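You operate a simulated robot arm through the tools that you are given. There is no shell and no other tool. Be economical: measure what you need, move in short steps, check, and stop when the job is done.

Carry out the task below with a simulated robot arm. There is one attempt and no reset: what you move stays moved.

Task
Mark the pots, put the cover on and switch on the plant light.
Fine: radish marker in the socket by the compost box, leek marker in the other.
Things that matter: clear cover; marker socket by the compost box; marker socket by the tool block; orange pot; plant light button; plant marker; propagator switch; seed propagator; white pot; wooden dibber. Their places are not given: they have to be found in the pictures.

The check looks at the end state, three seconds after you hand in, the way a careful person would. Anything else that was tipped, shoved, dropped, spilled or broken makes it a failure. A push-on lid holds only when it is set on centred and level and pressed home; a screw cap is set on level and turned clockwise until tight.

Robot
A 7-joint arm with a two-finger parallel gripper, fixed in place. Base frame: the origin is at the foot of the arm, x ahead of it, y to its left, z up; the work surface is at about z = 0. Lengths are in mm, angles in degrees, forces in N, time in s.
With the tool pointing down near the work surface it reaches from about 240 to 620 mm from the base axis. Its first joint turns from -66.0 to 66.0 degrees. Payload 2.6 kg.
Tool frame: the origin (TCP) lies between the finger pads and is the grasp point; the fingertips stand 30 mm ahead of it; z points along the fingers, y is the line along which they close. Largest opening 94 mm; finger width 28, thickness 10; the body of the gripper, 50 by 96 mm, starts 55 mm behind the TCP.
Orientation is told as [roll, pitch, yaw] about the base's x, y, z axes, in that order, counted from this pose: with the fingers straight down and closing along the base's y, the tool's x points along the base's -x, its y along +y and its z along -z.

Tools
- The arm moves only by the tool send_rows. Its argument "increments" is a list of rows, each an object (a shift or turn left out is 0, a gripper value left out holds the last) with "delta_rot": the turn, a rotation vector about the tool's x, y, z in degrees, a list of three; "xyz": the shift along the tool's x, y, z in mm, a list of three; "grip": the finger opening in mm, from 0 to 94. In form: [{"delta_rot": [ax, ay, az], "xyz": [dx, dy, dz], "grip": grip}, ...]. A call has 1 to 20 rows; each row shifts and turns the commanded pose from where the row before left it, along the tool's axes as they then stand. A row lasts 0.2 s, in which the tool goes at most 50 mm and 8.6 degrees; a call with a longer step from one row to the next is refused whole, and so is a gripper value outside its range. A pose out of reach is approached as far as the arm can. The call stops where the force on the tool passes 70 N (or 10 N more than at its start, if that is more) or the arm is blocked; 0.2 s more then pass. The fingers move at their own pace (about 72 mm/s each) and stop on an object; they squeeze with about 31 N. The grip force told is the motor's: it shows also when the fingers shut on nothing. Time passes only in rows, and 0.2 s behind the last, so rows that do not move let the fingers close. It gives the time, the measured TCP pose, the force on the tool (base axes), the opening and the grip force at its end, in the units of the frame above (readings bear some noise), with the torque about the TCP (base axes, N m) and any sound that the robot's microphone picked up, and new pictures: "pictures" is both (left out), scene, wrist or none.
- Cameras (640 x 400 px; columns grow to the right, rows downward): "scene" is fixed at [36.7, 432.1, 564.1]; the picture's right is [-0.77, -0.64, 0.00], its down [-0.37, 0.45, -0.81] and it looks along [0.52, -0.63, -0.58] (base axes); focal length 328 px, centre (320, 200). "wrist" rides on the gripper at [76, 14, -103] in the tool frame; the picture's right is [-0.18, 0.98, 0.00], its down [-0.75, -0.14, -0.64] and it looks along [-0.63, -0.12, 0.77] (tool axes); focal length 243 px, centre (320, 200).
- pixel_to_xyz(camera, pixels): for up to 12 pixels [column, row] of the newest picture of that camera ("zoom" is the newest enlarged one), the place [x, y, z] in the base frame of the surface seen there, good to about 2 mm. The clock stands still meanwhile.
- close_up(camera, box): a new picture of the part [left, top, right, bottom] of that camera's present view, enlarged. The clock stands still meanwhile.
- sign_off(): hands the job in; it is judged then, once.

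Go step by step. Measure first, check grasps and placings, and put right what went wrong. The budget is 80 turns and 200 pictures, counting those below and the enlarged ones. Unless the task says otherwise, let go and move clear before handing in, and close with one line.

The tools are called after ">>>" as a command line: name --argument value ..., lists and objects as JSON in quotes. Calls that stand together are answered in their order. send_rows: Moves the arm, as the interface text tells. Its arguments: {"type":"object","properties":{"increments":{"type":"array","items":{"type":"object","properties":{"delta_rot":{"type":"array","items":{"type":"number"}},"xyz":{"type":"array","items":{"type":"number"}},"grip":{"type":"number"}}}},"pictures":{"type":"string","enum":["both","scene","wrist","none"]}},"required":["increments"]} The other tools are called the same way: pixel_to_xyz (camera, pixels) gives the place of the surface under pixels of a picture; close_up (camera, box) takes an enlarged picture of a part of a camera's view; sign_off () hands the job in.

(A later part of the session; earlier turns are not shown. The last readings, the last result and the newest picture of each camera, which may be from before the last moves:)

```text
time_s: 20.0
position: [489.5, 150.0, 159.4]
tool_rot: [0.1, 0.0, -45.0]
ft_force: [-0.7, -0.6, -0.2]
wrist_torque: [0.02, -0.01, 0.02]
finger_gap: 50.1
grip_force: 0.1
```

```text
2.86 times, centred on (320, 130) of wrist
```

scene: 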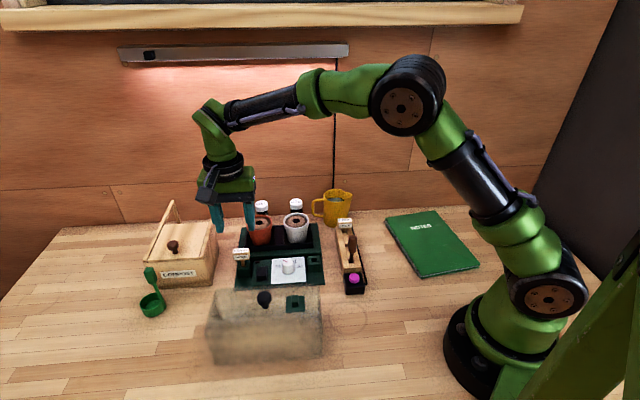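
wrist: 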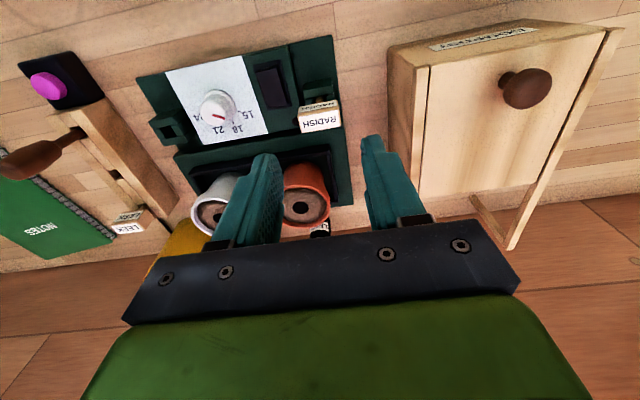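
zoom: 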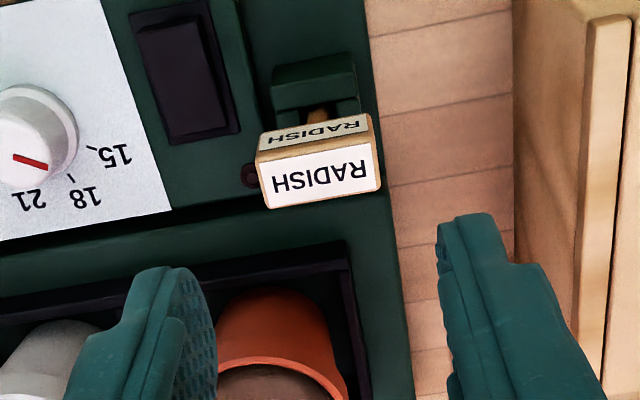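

Radish is standing in the socket by the compost box. Next I'll move above the leek marker at about (380.3, −73).

>>> send_rows --increments '[{"xyz": [-11.5, -33.56, 0]}, {"xyz": [-11.5, -33.56, 0]}, {"xyz": [-11.5, -33.56, 0]}, {"xyz": [-11.5, -33.56, 0]}, {"xyz": [-11.5, -33.56, 0]}, {"xyz": [-11.5, -33.56, 0]}, {"xyz": [-11.5, -33.56, 0]}, {}, {"xyz": [0, 0, 20]}, {"xyz": [0, 0, 20]}, {"xyz": [0, 0, 8]}, {}, {}]'

>>> close_up --camera "wrist" --box '[250, 90, 410, 210]'

>>> close_up --camera "scene" --box '[290, 170, 400, 260]'

```text
time_s: 22.8
position: [380.4, -72.9, 111.4]
tool_rot: [0.0, 0.0, -45.0]
ft_force: [-0.2, 0.7, -0.4]
wrist_torque: [0.02, 0.01, 0.0]
finger_gap: 50.0
grip_force: 0.0
```

scene: 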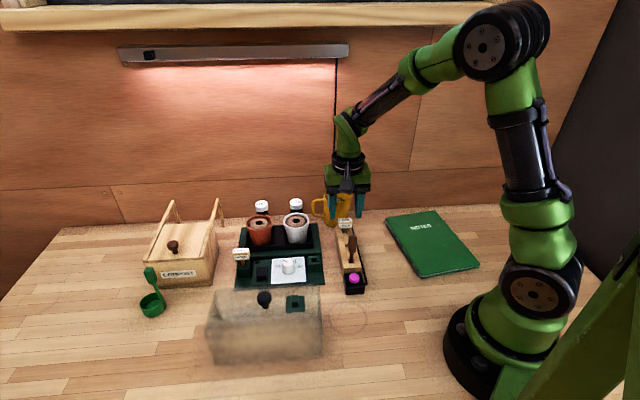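
wrist: 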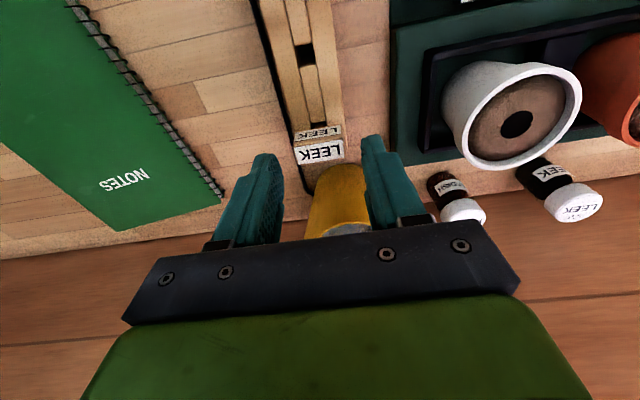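

```text
3.33 times, centred on (330, 150) of wrist
```

zoom: 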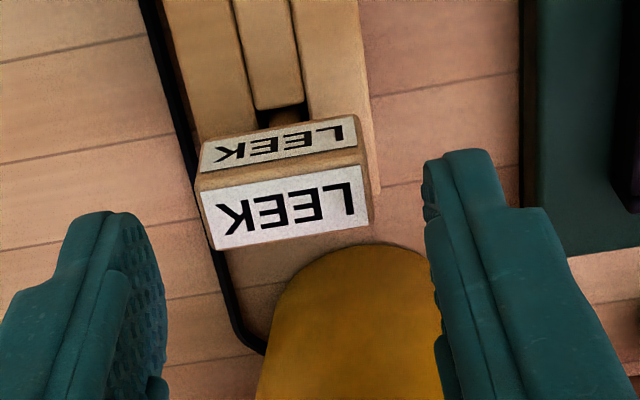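

```text
4.44 times, centred on (345, 215) of scene
```

zoom: 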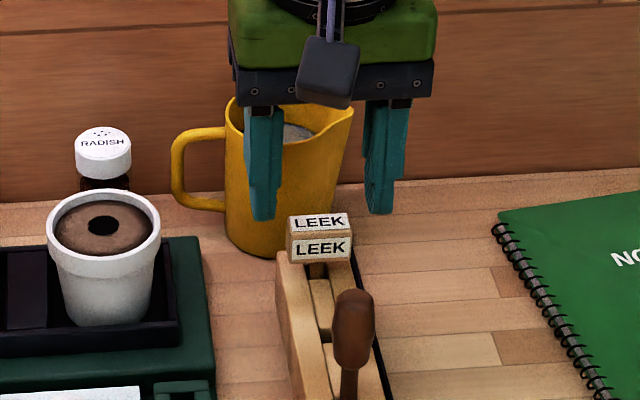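

The mug stands just behind the leek marker. I'll measure how close and how tall it is, and the marker-top corners.

>>> pixel_to_xyz --camera "wrist" --pixels '[[335, 167], [335, 180], [340, 200], [340, 220], [345, 229], [360, 190], [312, 205]]'

>>> pixel_to_xyz --camera "scene" --pixels '[[329, 193.5], [339, 195], [351, 193], [331, 200], [328, 227]]'

>>> close_up --camera "wrist" --box '[285, 115, 355, 175]'

>>> pixel_to_xyz --camera "zoom" --pixels '[[165, 245], [465, 185], [478, 275], [190, 325], [320, 250]]'

```text
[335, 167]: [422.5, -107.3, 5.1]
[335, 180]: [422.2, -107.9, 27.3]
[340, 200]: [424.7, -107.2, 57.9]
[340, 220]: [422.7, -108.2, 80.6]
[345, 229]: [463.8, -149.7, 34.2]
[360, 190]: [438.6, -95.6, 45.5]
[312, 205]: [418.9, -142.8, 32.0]
```

```text
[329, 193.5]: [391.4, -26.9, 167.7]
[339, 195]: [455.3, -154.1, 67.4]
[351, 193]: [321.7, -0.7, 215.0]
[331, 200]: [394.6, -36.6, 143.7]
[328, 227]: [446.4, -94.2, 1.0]
```

```text
6.67 times, centred on (320, 145) of wrist
```

zoom: 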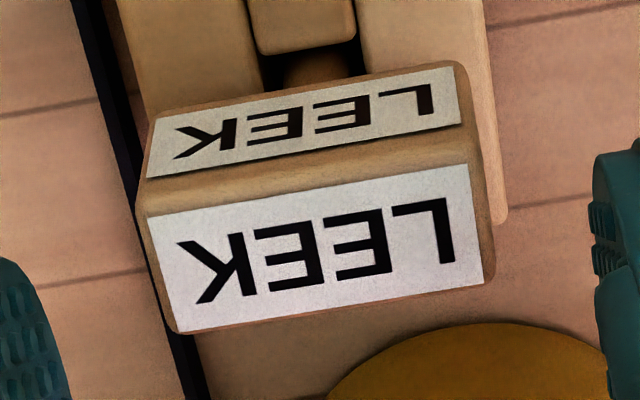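

```text
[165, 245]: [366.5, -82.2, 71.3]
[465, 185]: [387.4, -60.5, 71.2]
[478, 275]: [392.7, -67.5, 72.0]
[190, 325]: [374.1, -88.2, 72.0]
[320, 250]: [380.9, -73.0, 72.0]
```

The mug is 53 mm away in v, so there is clearance. I'll shift (−1.0, −1.3), descend to z≈70 and grip.

>>> send_rows --increments '[{"xyz": [-1.0, -1.3, 10]}, {"xyz": [0, 0, 15]}, {"xyz": [0, 0, 16]}, {}, {}, {"grip": 20}, {}, {}, {}, {"xyz": [0, 0, -10]}, {"xyz": [0, 0, -15]}, {"xyz": [0, 0, -20]}, {"xyz": [0, 0, -20]}, {"xyz": [0, 0, -20]}, {}, {}]'

>>> close_up --camera "wrist" --box '[250, 90, 410, 210]'

>>> close_up --camera "scene" --box '[290, 170, 400, 260]'

```text
time_s: 26.2
position: [378.6, -73.6, 154.4]
tool_rot: [0.0, 0.0, -45.0]
ft_force: [0.6, 0.9, -1.6]
wrist_torque: [-0.01, 0.0, 0.0]
finger_gap: 32.5
grip_force: 30.9
```

scene: 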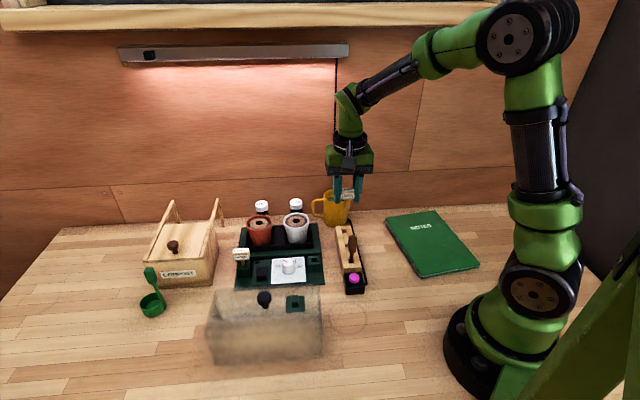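
wrist: 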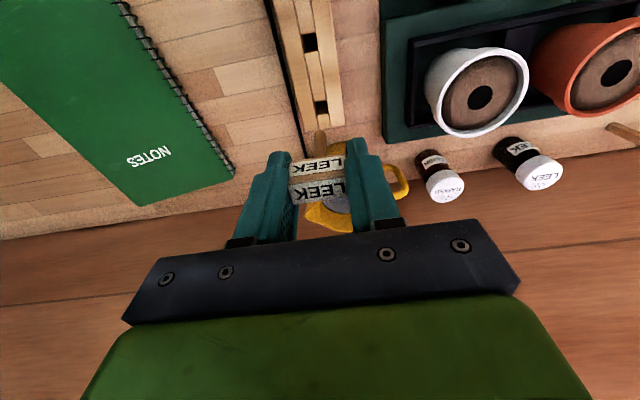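

```text
3.33 times, centred on (330, 150) of wrist
```

zoom: 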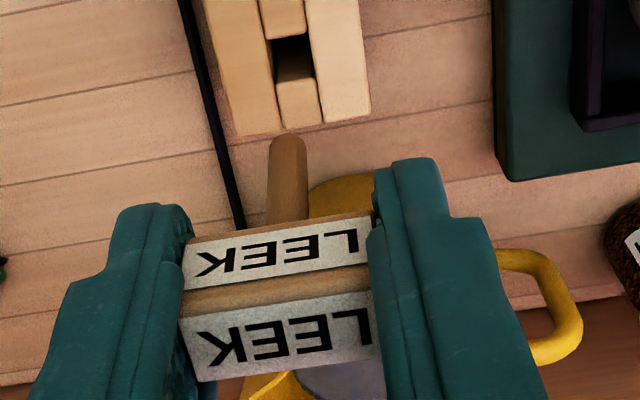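

```text
4.44 times, centred on (345, 215) of scene
```

zoom: 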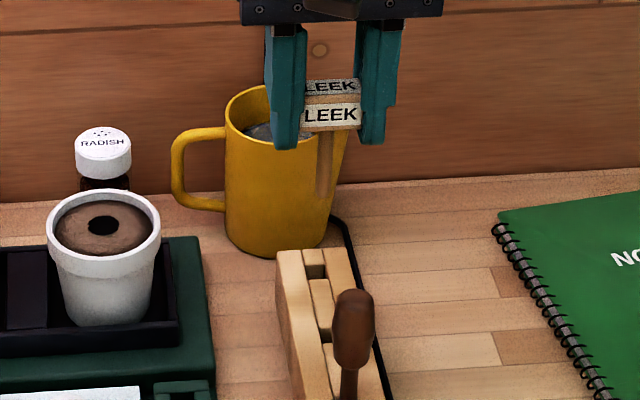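

Leek is gripped the same way. I'll carry it over the right-hand socket at (378.3, 41.2).

>>> send_rows --increments '[{"xyz": [20.35, 20.25, 0]}, {"xyz": [20.35, 20.25, 0]}, {"xyz": [20.35, 20.25, 0]}, {"xyz": [20.35, 20.25, 0]}, {}, {"xyz": [0, 0, 20]}, {"xyz": [0, 0, 18]}, {}, {}]' --pictures "wrist"

>>> close_up --camera "wrist" --box '[290, 80, 350, 160]'

>>> pixel_to_xyz --camera "zoom" --pixels '[[320, 260], [320, 300], [320, 340]]'

```text
time_s: 28.2
position: [378.8, 41.9, 114.8]
tool_rot: [0.0, 0.0, -45.0]
ft_force: [-0.4, -0.5, -0.5]
wrist_torque: [-0.04, 0.01, 0.01]
finger_gap: 32.6
grip_force: 31.0
```

wrist: 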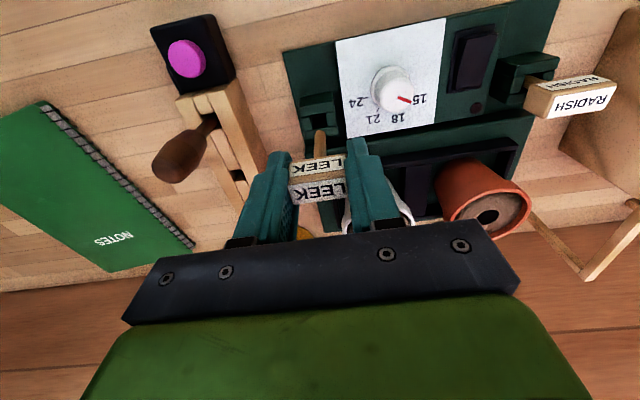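

```text
5.00 times, centred on (320, 120) of wrist
```

zoom: 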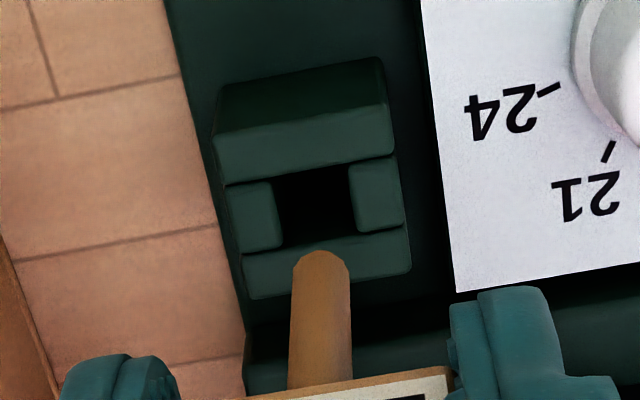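

```text
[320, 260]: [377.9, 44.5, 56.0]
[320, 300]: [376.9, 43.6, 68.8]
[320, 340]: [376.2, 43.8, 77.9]
```

The stem is at column 321 while the hole centre is near column 313, and the stem seems slightly far back. I'll measure the hole walls here.

>>> pixel_to_xyz --camera "zoom" --pixels '[[268, 212], [358, 195], [310, 170], [275, 257], [370, 240], [230, 150], [385, 120], [255, 290], [405, 262], [285, 250], [296, 290], [345, 290]]'

>>> close_up --camera "scene" --box '[285, 220, 345, 280]'

```text
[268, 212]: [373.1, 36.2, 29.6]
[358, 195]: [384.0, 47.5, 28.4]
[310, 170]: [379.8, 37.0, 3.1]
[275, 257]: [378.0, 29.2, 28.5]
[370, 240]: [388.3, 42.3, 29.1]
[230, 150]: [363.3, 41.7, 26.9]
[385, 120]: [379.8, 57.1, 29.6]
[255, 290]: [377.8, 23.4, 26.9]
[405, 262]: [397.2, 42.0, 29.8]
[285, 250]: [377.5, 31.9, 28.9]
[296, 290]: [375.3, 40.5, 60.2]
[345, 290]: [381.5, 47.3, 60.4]
```

```text
6.67 times, centred on (315, 250) of scene
```

zoom: 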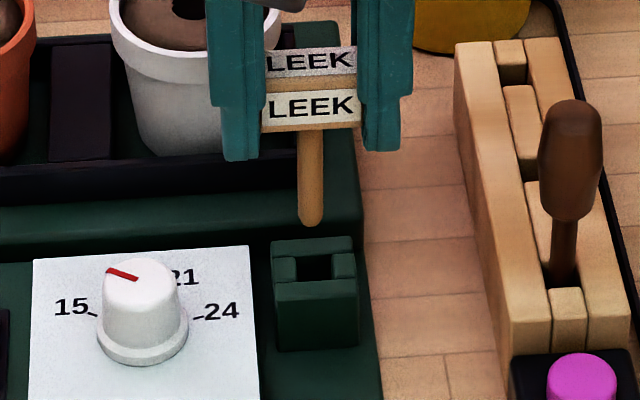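

The hole centre is about −1.4 mm in u and −1 mm in v from the stem axis. I'll correct that, lower 28 mm and look.

>>> send_rows --increments '[{"xyz": [1.0, -1.4, 7]}, {"xyz": [0, 0, 10]}, {"xyz": [0, 0, 10]}, {}, {}]' --pictures "wrist"

>>> close_up --camera "wrist" --box '[290, 80, 350, 160]'

>>> close_up --camera "scene" --box '[285, 220, 345, 280]'

```text
time_s: 29.4
position: [377.9, 41.5, 87.6]
tool_rot: [-0.1, 0.0, -45.0]
ft_force: [-0.4, -0.2, 0.2]
wrist_torque: [-0.04, -0.01, 0.0]
finger_gap: 32.7
grip_force: 31.1
```

wrist: 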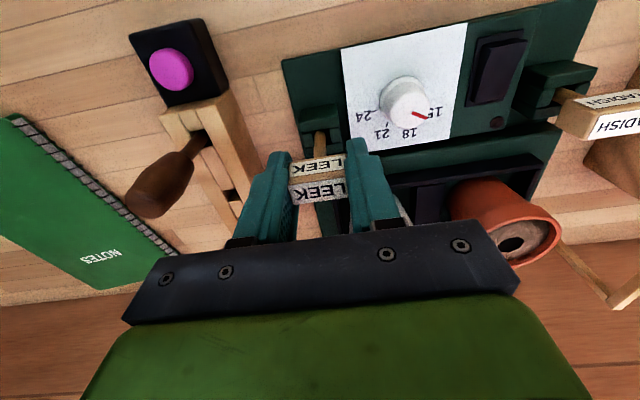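

```text
5.00 times, centred on (320, 120) of wrist
```

zoom: 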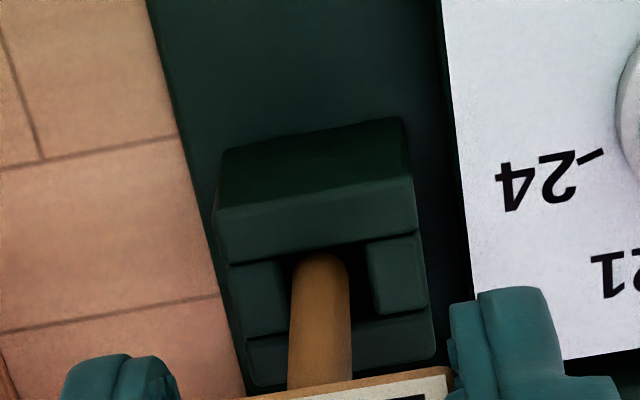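

```text
6.67 times, centred on (315, 250) of scene
```

zoom: 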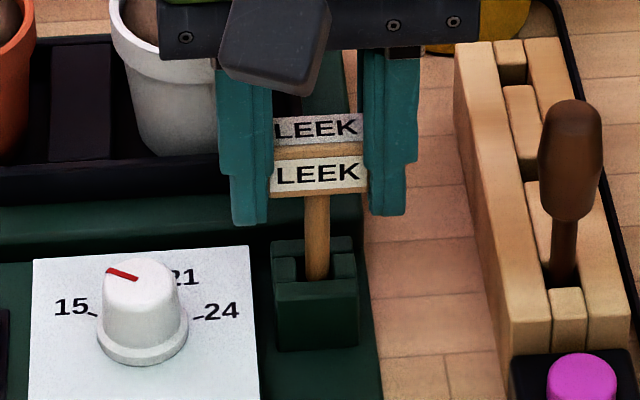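

The stem is in the hole. I'll lower to the bottom, as I did for radish.

>>> send_rows --increments '[{"xyz": [0, 0.6, 4]}, {"xyz": [0, 0, 4]}, {"xyz": [0, 0, 4]}, {"xyz": [0, 0, 4]}, {"xyz": [0, 0, 1]}, {}, {}]' --pictures "none"

>>> send_rows --increments '[{"xyz": [0, 0, 2]}, {"xyz": [0, 0, 1]}, {}, {}]' --pictures "none"

>>> close_up --camera "scene" --box '[285, 220, 345, 280]'

```text
time_s: 31.0
position: [377.7, 40.7, 72.8]
tool_rot: [0.0, 0.0, -45.1]
ft_force: [-0.2, -0.3, -0.4]
wrist_torque: [-0.01, -0.01, 0.02]
finger_gap: 32.8
grip_force: 31.2
```

```text
time_s: 32.0
position: [377.1, 41.2, 68.6]
tool_rot: [0.0, 0.0, -45.0]
ft_force: [-0.5, -0.5, 1.4]
wrist_torque: [-0.05, 0.04, 0.02]
finger_gap: 32.5
grip_force: 30.4
```

```text
6.67 times, centred on (315, 250) of scene
```

zoom: 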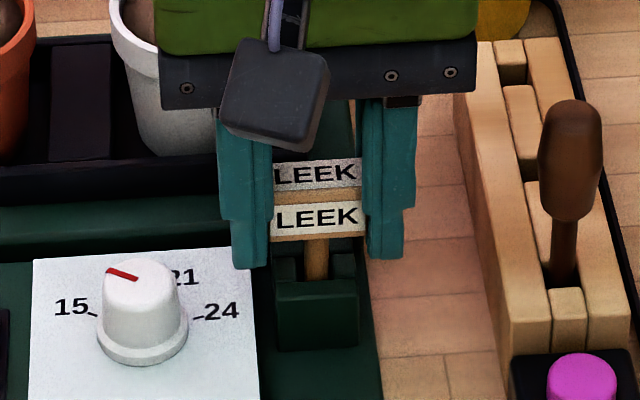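

Not at the bottom yet (1.4 N), so I'll go a little further, then release and lift.

>>> send_rows --increments '[{"xyz": [0, 0, 1.5]}, {"xyz": [0, 0, 1]}, {}, {}]' --pictures "none"

```text
time_s: 33.0
position: [379.5, 40.7, 66.1]
tool_rot: [0.2, -0.1, -45.0]
ft_force: [-4.7, 0.6, 31.7]
wrist_torque: [0.04, 0.29, 0.01]
finger_gap: 32.8
grip_force: 31.0
```

The force reached 31.7 N, so leek is on the bottom. I'll ease up, open and retreat.

>>> send_rows --increments '[{"xyz": [0, 0, -2.5]}, {}, {"grip": 50}, {}, {}, {"xyz": [0, 0, -15]}, {"xyz": [0, 0, -25]}, {"xyz": [0, 0, -30]}, {"xyz": [0, 0, -30]}, {}]'

>>> close_up --camera "scene" --box '[205, 200, 365, 300]'

```text
time_s: 35.2
position: [377.8, 39.8, 168.9]
tool_rot: [0.0, 0.0, -45.0]
ft_force: [0.1, 0.5, 0.7]
wrist_torque: [-0.01, 0.01, 0.0]
finger_gap: 50.0
grip_force: 0.1
```

scene: 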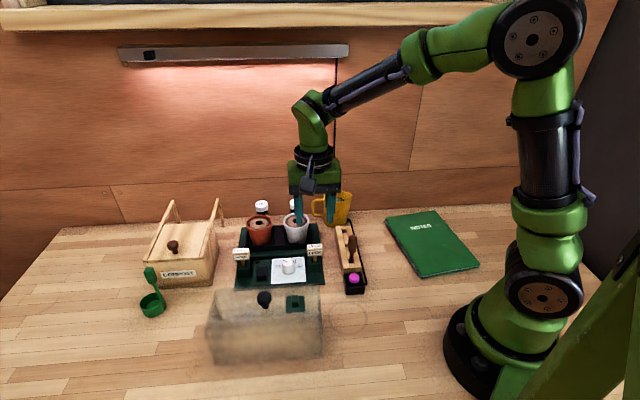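
wrist: 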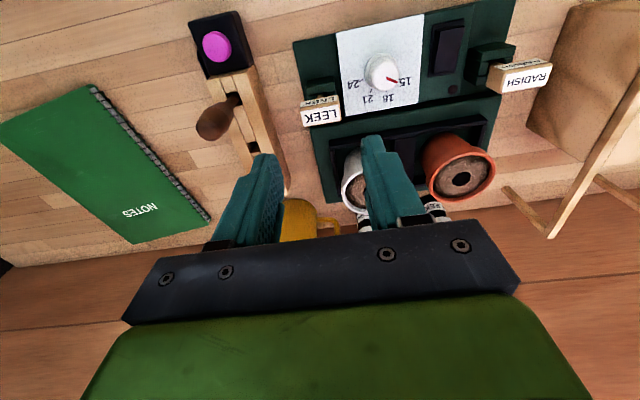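

```text
4.00 times, centred on (285, 250) of scene
```

zoom: 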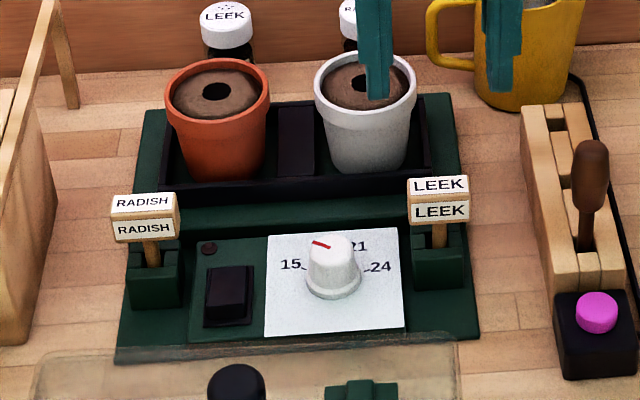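

Both markers stand in their correct sockets. Next comes the cover, so I'll move to look down at its knob.

>>> send_rows --increments '[{"xyz": [0, 0, -31]}, {"xyz": [39.25, 15.95, 0]}, {"xyz": [39.25, 15.95, 0]}, {"xyz": [39.25, 15.95, 0]}, {"xyz": [39.25, 15.95, 0]}, {"xyz": [39.25, 15.95, 0]}, {"xyz": [39.25, 15.95, 0]}, {}]'

>>> close_up --camera "wrist" --box '[200, 50, 440, 210]'

```text
time_s: 37.0
position: [279.6, 276.1, 200.7]
tool_rot: [0.0, 0.0, -45.1]
ft_force: [-0.3, 0.4, -0.4]
wrist_torque: [0.0, -0.01, -0.01]
finger_gap: 50.1
grip_force: 0.0
```

scene: 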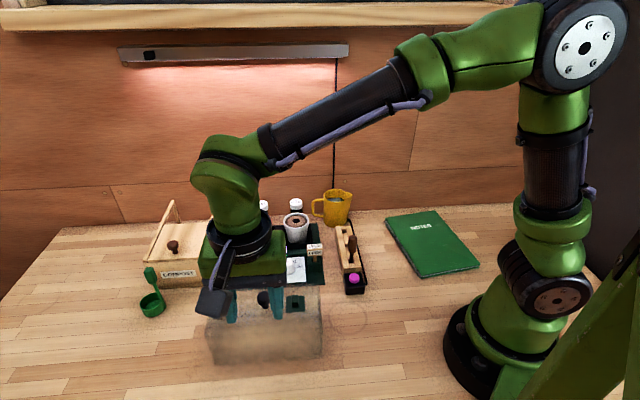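
wrist: 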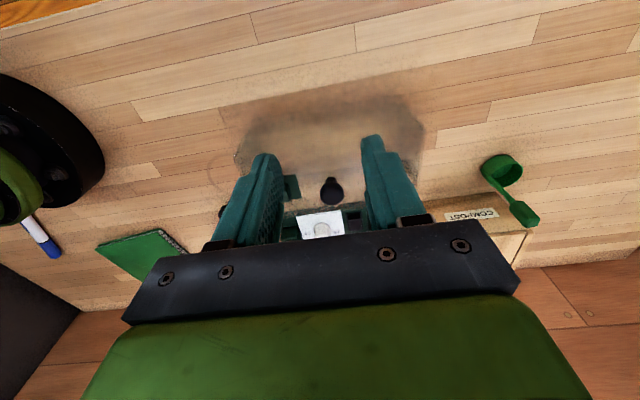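

```text
2.50 times, centred on (320, 130) of wrist
```

zoom: 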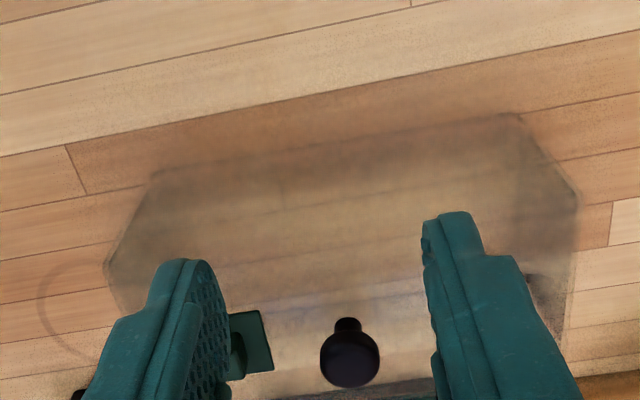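

The knob is at zoom (350, 358). I'll measure its edges and the cover corners.

>>> pixel_to_xyz --camera "zoom" --pixels '[[350, 358], [324, 358], [376, 358], [350, 384], [350, 370], [348, 323], [108, 262], [157, 175], [516, 116], [576, 192], [255, 345], [300, 330]]'

>>> pixel_to_xyz --camera "scene" --pixels '[[264, 296], [264, 292.5], [264, 300], [257.8, 298], [270.5, 298], [264.5, 305]]'

```text
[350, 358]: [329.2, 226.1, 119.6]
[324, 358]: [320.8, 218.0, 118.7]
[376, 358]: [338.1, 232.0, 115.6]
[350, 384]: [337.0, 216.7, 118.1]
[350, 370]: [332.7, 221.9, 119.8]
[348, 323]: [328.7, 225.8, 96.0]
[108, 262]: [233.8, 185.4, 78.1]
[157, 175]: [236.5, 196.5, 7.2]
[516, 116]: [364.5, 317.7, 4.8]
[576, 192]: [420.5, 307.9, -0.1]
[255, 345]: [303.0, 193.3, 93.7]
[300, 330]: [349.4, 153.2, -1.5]
```

```text
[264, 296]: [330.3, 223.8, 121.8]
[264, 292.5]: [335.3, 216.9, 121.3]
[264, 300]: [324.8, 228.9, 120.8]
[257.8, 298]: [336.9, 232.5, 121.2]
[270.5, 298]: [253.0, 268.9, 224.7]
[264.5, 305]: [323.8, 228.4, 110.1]
```

The knob centre is (330.5, 223.5), about 22 mm in diameter with its top at z≈121. I'll go over it with a 40 mm opening, descend to TCP z 126 so the tips stay above the cover top, and grip.

>>> send_rows --increments '[{"xyz": [-24.4, -0.4, 0], "grip": 42}, {"xyz": [-24.4, -0.4, 0]}, {"xyz": [-24.4, -0.4, 0]}, {}, {"xyz": [0, 0, 20]}, {"xyz": [0, 0, 20]}, {}, {}]'

>>> close_up --camera "wrist" --box '[230, 60, 410, 220]'

>>> pixel_to_xyz --camera "zoom" --pixels '[[320, 200], [320, 220], [320, 240]]'

```text
time_s: 38.8
position: [329.7, 222.1, 158.8]
tool_rot: [0.0, 0.1, -45.0]
ft_force: [0.6, 0.1, 0.5]
wrist_torque: [-0.02, 0.0, -0.01]
finger_gap: 42.1
grip_force: 0.0
```

scene: 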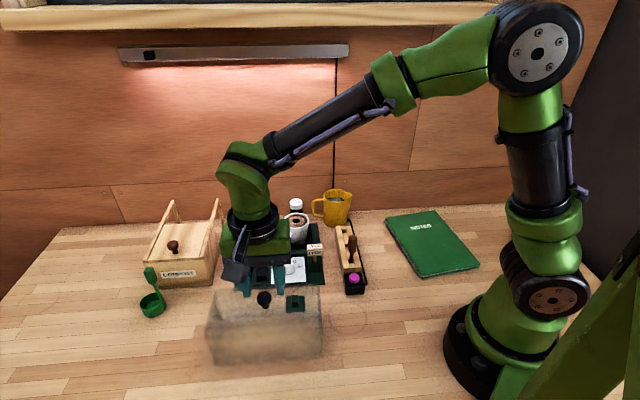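
wrist: 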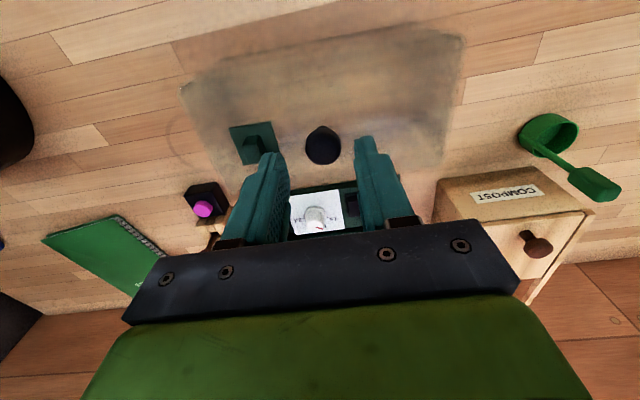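

```text
2.50 times, centred on (320, 140) of wrist
```

zoom: 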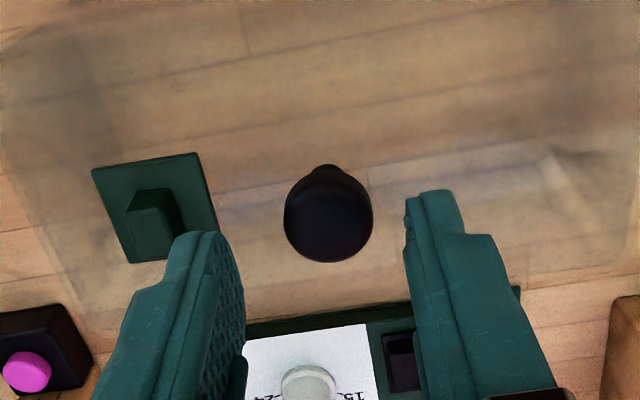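

```text
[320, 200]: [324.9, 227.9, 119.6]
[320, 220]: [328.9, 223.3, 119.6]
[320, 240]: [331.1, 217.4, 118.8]
```

The fingers are centred on the knob (zoom 328, 218) and clear of the vent. I'll descend 33 mm and close.

>>> send_rows --increments '[{"xyz": [0, 0, 12]}, {"xyz": [0, 0, 12]}, {"xyz": [0, 0, 9]}, {}, {}, {"grip": 10}, {}, {}, {}, {}]'

>>> close_up --camera "scene" --box '[190, 250, 340, 375]'

```text
time_s: 41.0
position: [330.4, 221.6, 125.7]
tool_rot: [0.0, 0.0, -45.0]
ft_force: [-0.9, -0.7, 0.0]
wrist_torque: [-0.02, 0.0, -0.02]
finger_gap: 23.0
grip_force: 30.8
```

scene: 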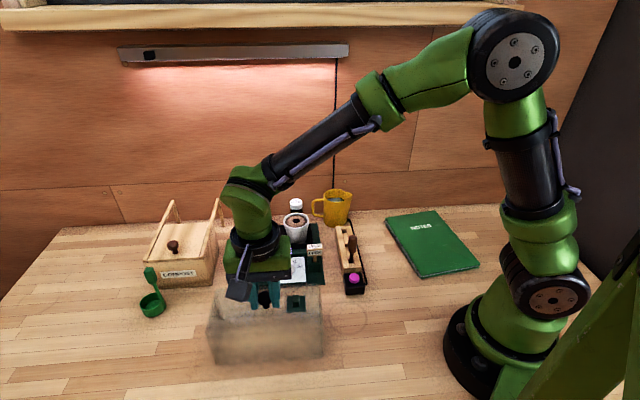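
wrist: 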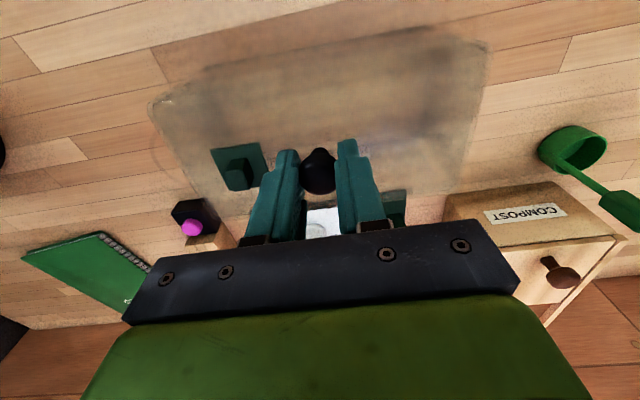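

```text
3.20 times, centred on (265, 312) of scene
```

zoom: 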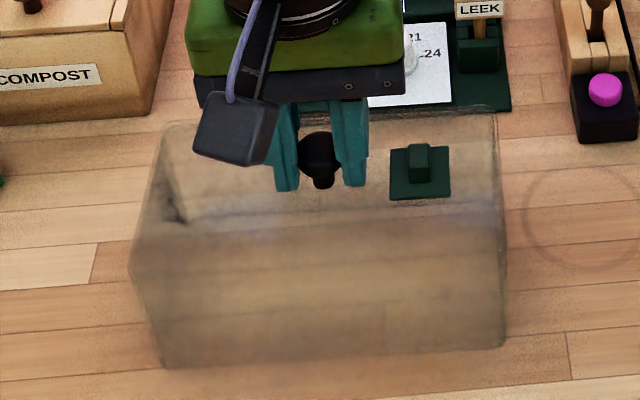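

The knob is held at 23 mm. I'll lift the cover straight up by about 110 mm, slowly.

>>> send_rows --increments '[{"xyz": [0, 0, -4]}, {"xyz": [0, 0, -8]}, {"xyz": [0, 0, -14]}, {"xyz": [0, 0, -14]}, {"xyz": [0, 0, -14]}, {"xyz": [0, 0, -14]}, {"xyz": [0, 0, -14]}, {"xyz": [0, 0, -14]}, {"xyz": [0, 0, -14]}, {}, {}]'

>>> close_up --camera "scene" --box '[160, 180, 360, 340]'

```text
time_s: 43.4
position: [330.4, 223.0, 235.6]
tool_rot: [0.0, 0.0, -45.1]
ft_force: [0.8, 0.6, -0.3]
wrist_torque: [0.01, 0.05, -0.03]
finger_gap: 10.3
grip_force: 0.1
```

scene: 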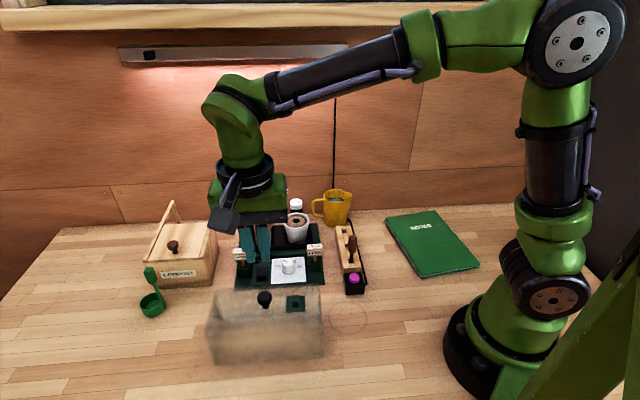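
wrist: 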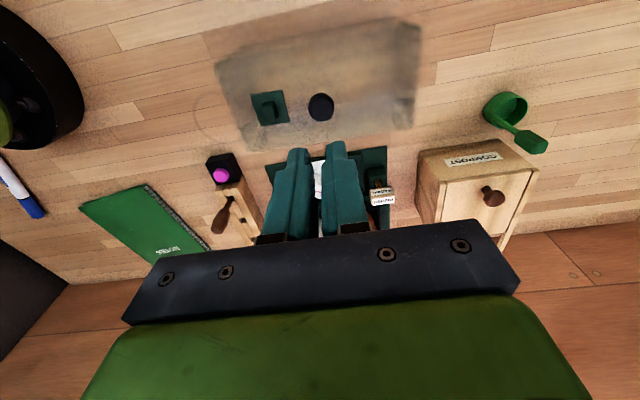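

```text
2.50 times, centred on (260, 260) of scene
```

zoom: 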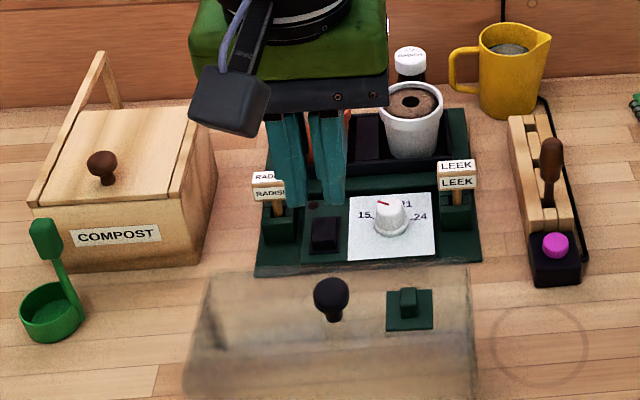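

The cover slipped out of the fingers (gap 10) and stayed in place. I'll inspect the knob's shape and confirm nothing moved.

>>> close_up --camera "scene" --box '[250, 280, 280, 315]'

>>> pixel_to_xyz --camera "zoom" --pixels '[[310, 150], [310, 190], [310, 230], [310, 260], [310, 285], [240, 200], [370, 200], [310, 110], [310, 300], [310, 330]]'

>>> close_up --camera "wrist" --box '[200, 10, 430, 160]'

```text
11.43 times, centred on (265, 298) of scene
```

zoom: 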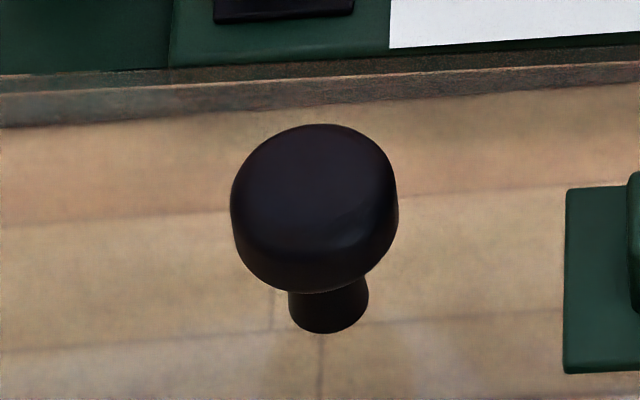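

```text
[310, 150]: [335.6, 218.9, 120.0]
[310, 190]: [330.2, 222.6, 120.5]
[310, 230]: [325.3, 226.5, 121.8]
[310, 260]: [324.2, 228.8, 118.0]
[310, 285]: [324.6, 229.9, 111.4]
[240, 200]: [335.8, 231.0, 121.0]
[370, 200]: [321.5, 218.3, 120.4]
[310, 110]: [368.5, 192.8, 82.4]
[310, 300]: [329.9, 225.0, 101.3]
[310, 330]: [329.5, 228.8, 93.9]
```

```text
2.67 times, centred on (315, 85) of wrist
```

zoom: 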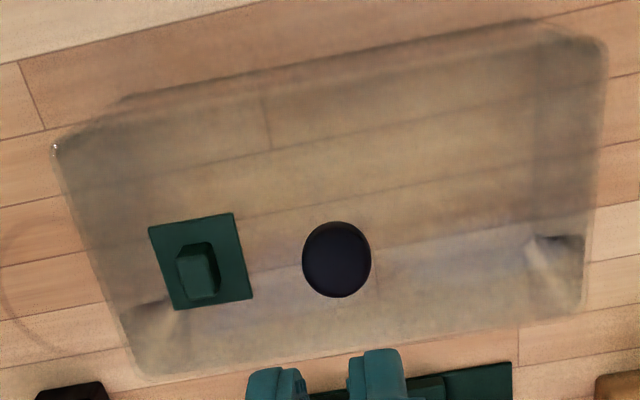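

The knob is a rounded disc spanning z 109–121. I'll regrip deeper (TCP about 122) and lift in tiny steps while reading the force.

>>> send_rows --increments '[{"grip": 42}, {"xyz": [0, 0, 25]}, {"xyz": [0, 0, 25]}, {"xyz": [0, 0, 25]}, {"xyz": [0.8, 0, 20]}, {"xyz": [0, 0, 12]}, {}, {"xyz": [0, 0, 3]}, {"xyz": [0, 0, 2]}, {}, {}]' --pictures "none"

>>> send_rows --increments '[{"xyz": [0, 0, 1.5]}, {"grip": 10}, {}, {}, {}, {}]' --pictures "wrist"

>>> close_up --camera "scene" --box '[240, 270, 300, 315]'

```text
time_s: 45.8
position: [329.0, 222.7, 123.8]
tool_rot: [0.0, 0.0, -44.9]
ft_force: [0.4, 0.3, 0.2]
wrist_torque: [0.02, -0.04, 0.0]
finger_gap: 42.2
grip_force: 0.1
```

```text
time_s: 47.2
position: [328.3, 222.4, 123.2]
tool_rot: [0.0, 0.0, -44.9]
ft_force: [1.1, 1.8, 3.0]
wrist_torque: [-0.1, 0.08, 0.04]
finger_gap: 23.1
grip_force: 31.0
```

wrist: 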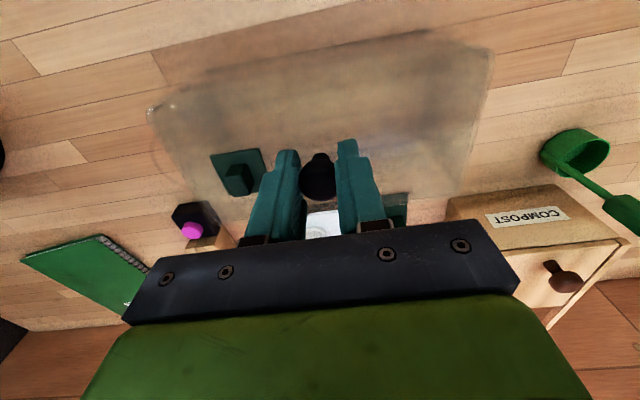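

```text
8.89 times, centred on (270, 292) of scene
```

zoom: 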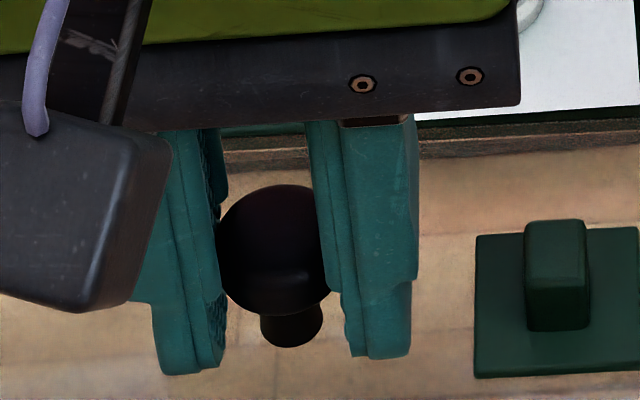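

The tips lightly touch the cover (3 N) with the knob well inside the fingers. I'll lift a few millimetres and read the force.

>>> send_rows --increments '[{"xyz": [0, 0, -1]}, {"xyz": [0, 0, -1]}, {"xyz": [0, 0, -1]}, {"xyz": [0, 0, -1]}, {}, {}]' --pictures "none"

>>> send_rows --increments '[{"xyz": [0, 0, -1]}, {"xyz": [0, 0, -2]}, {"xyz": [0, 0, -2]}, {"xyz": [0, 0, -2]}, {}, {}]' --pictures "wrist"

>>> close_up --camera "scene" --box '[190, 250, 340, 375]'

```text
time_s: 48.6
position: [328.8, 222.7, 127.4]
tool_rot: [0.0, -0.1, -45.0]
ft_force: [-0.8, -0.8, -1.2]
wrist_torque: [0.03, 0.02, 0.02]
finger_gap: 23.1
grip_force: 31.0
```

```text
time_s: 50.0
position: [328.1, 222.3, 134.5]
tool_rot: [0.0, 0.0, -45.0]
ft_force: [0.4, -0.3, -2.0]
wrist_torque: [-0.02, 0.02, 0.01]
finger_gap: 23.0
grip_force: 30.5
```

wrist: 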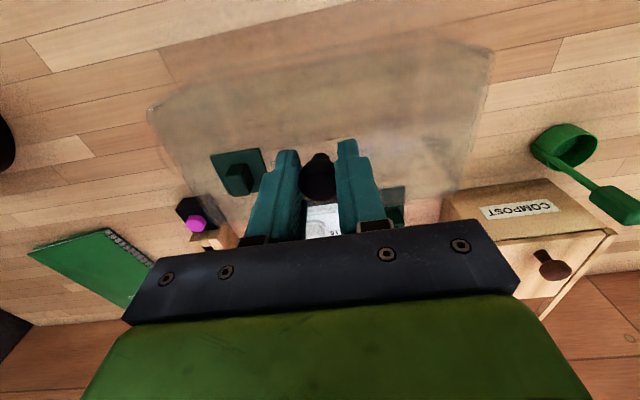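

```text
3.20 times, centred on (265, 312) of scene
```

zoom: 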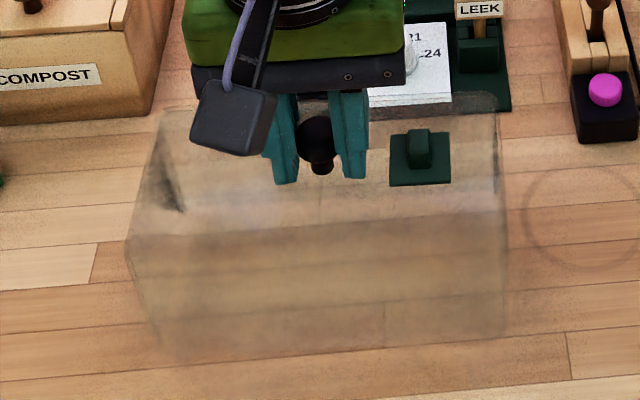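

It is holding this time (about −2 N load, cover raised). I'll keep lifting gently to about TCP z 230.

>>> send_rows --increments '[{"xyz": [0, 0, -3]}, {"xyz": [0, 0, -4]}, {"xyz": [0, 0, -5]}, {"xyz": [0, 0, -6]}, {"xyz": [0, 0, -6]}, {"xyz": [0, 0, -6]}, {"xyz": [0, 0, -6]}, {"xyz": [0, 0, -6]}, {"xyz": [0, 0, -6]}, {"xyz": [0, 0, -6]}, {"xyz": [0, 0, -6]}, {"xyz": [0, 0, -6]}, {"xyz": [0, 0, -6]}, {"xyz": [0, 0, -6]}, {"xyz": [0, 0, -6]}, {"xyz": [0, 0, -5]}, {"xyz": [0, 0, -4]}, {"xyz": [0, 0, -2]}, {}, {}]'

>>> close_up --camera "scene" --box '[170, 180, 340, 340]'

```text
time_s: 54.2
position: [330.3, 222.8, 230.6]
tool_rot: [0.0, 0.0, -44.9]
ft_force: [-0.1, 0.4, -0.8]
wrist_torque: [0.02, 0.0, 0.0]
finger_gap: 23.1
grip_force: 31.4
```

scene: 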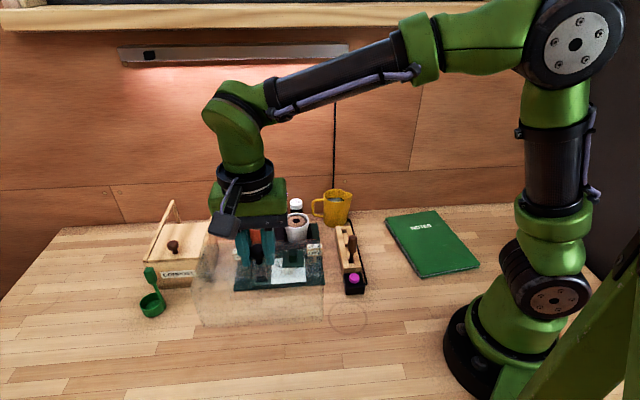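
wrist: 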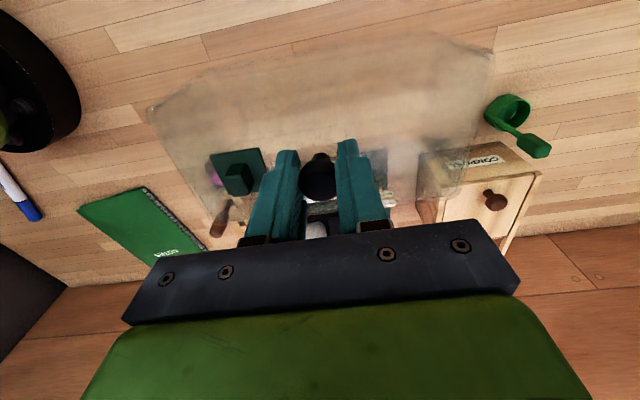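

```text
2.50 times, centred on (255, 260) of scene
```

zoom: 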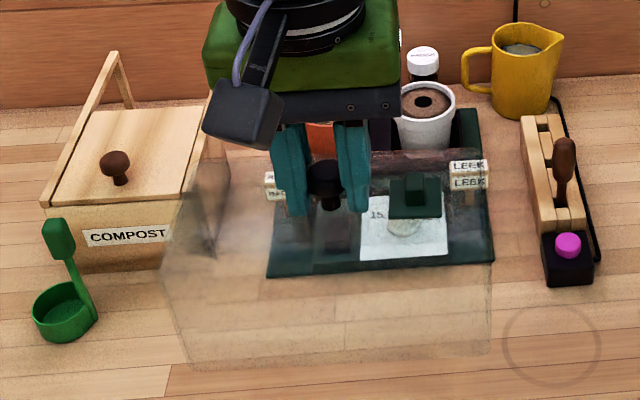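

The cover is held level with its bottom at about z 107. I'll check the compost box handle height and near edge before crossing.

>>> pixel_to_xyz --camera "scene" --pixels '[[172, 203], [176, 220], [150, 248], [190, 230], [205, 262], [190, 286], [262, 202], [296, 201]]'

>>> pixel_to_xyz --camera "wrist" --pixels '[[233, 178], [238, 172], [318, 180], [225, 153], [255, 150]]'

```text
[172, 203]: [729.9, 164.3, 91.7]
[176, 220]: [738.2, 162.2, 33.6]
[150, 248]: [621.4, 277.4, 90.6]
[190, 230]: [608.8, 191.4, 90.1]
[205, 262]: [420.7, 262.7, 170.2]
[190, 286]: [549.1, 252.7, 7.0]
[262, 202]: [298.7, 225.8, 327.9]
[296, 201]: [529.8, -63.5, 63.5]
```

```text
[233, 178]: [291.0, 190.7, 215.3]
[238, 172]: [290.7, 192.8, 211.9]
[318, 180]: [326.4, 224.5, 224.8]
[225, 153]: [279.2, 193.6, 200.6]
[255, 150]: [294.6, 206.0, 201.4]
```

The compost box tops out at z≈91 and is well off to the side, so the path is clear. I'll carry the cover over the propagator centre (491.5, 38.4).

>>> send_rows --increments '[{"xyz": [-8, -0.5, 0]}, {"xyz": [-14, -1, 0]}, {"xyz": [-20, -1.35, 0]}, {"xyz": [-20, -1.35, 0]}, {"xyz": [-20, -1.35, 0]}, {"xyz": [-20, -1.35, 0]}, {"xyz": [-20, -1.35, 0]}, {"xyz": [-20, -1.35, 0]}, {"xyz": [-20, -1.35, 0]}, {"xyz": [-20, -1.35, 0]}, {"xyz": [-20, -1.35, 0]}, {"xyz": [-20, -1.35, 0]}, {"xyz": [-14, -1, 0]}, {"xyz": [-8.4, -0.4, 0]}, {}, {}, {}]'

>>> close_up --camera "scene" --box '[190, 150, 370, 300]'

>>> close_up --camera "wrist" --box '[130, 0, 510, 230]'

```text
time_s: 57.8
position: [489.7, 35.4, 229.1]
tool_rot: [0.0, 0.0, -45.0]
ft_force: [0.3, -0.4, -2.4]
wrist_torque: [-0.04, -0.01, -0.04]
finger_gap: 23.4
grip_force: 30.6
```

scene: 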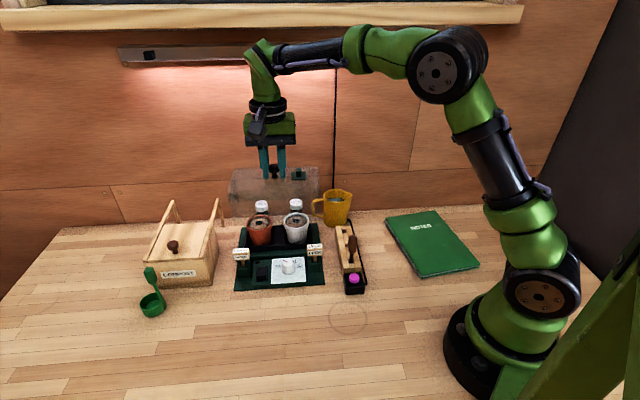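
wrist: 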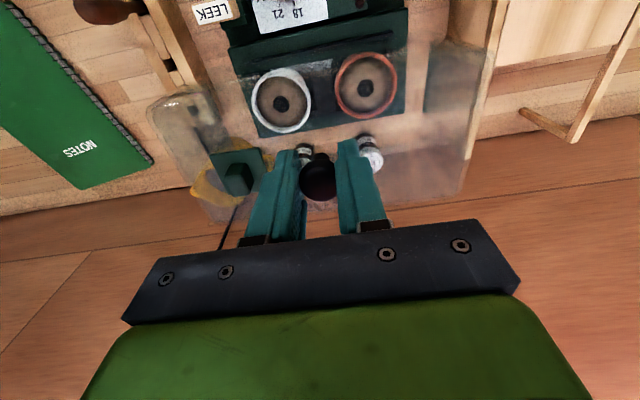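

```text
2.67 times, centred on (280, 225) of scene
```

zoom: 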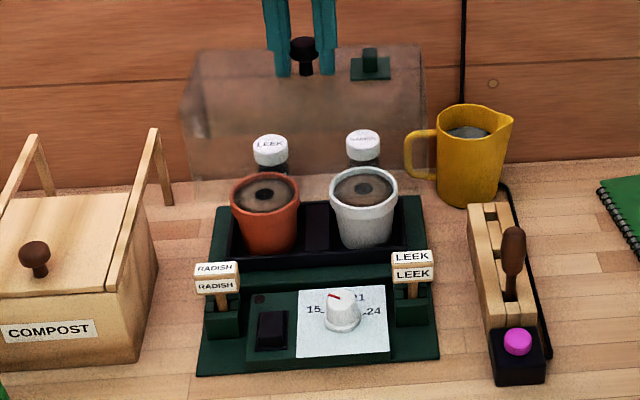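

```text
1.68 times, centred on (320, 115) of wrist
```

zoom: 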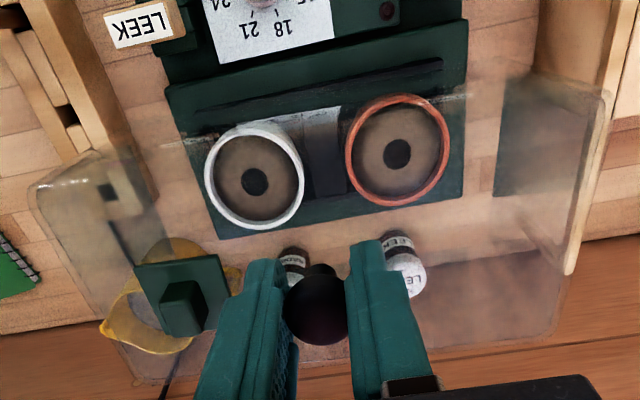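

The cover is above the pots and I need its actual edges. I'll probe its corners and edges in this view.

>>> pixel_to_xyz --camera "zoom" --pixels '[[36, 192], [60, 175], [98, 155], [130, 375], [540, 78], [606, 98], [570, 320], [320, 285], [318, 320], [145, 270], [215, 250], [50, 240]]'

>>> close_up --camera "scene" --box '[220, 150, 335, 230]'

>>> pixel_to_xyz --camera "zoom" --pixels '[[70, 100], [50, 210], [545, 175], [75, 328], [545, 300], [60, 270], [553, 200], [300, 195], [540, 85], [100, 90], [250, 190], [450, 180]]'

```text
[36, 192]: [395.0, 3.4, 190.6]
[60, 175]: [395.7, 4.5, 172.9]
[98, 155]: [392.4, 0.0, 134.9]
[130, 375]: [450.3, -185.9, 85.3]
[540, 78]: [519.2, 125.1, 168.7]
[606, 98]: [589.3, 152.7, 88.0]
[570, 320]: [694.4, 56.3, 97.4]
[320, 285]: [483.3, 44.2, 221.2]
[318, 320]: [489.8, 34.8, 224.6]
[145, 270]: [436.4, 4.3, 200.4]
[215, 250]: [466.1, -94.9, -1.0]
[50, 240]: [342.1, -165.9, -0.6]
```

```text
5.00 times, centred on (278, 190) of scene
```

zoom: 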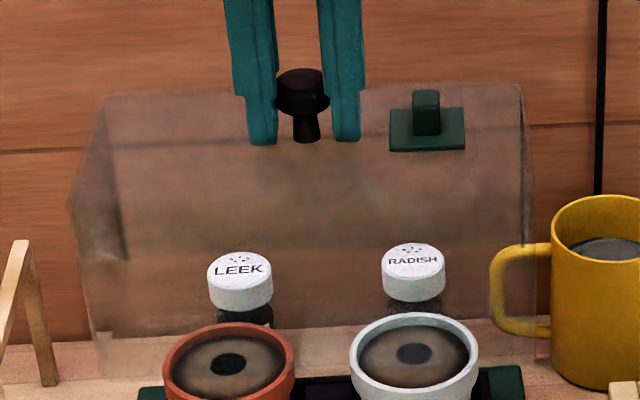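

```text
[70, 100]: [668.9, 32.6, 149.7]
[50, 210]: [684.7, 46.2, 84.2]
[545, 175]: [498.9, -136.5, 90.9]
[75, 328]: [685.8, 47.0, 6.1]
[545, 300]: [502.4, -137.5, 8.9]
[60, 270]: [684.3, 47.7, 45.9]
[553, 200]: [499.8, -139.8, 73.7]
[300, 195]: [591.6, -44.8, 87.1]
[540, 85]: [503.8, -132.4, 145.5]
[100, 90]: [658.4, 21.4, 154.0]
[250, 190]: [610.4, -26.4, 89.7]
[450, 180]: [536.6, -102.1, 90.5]
```

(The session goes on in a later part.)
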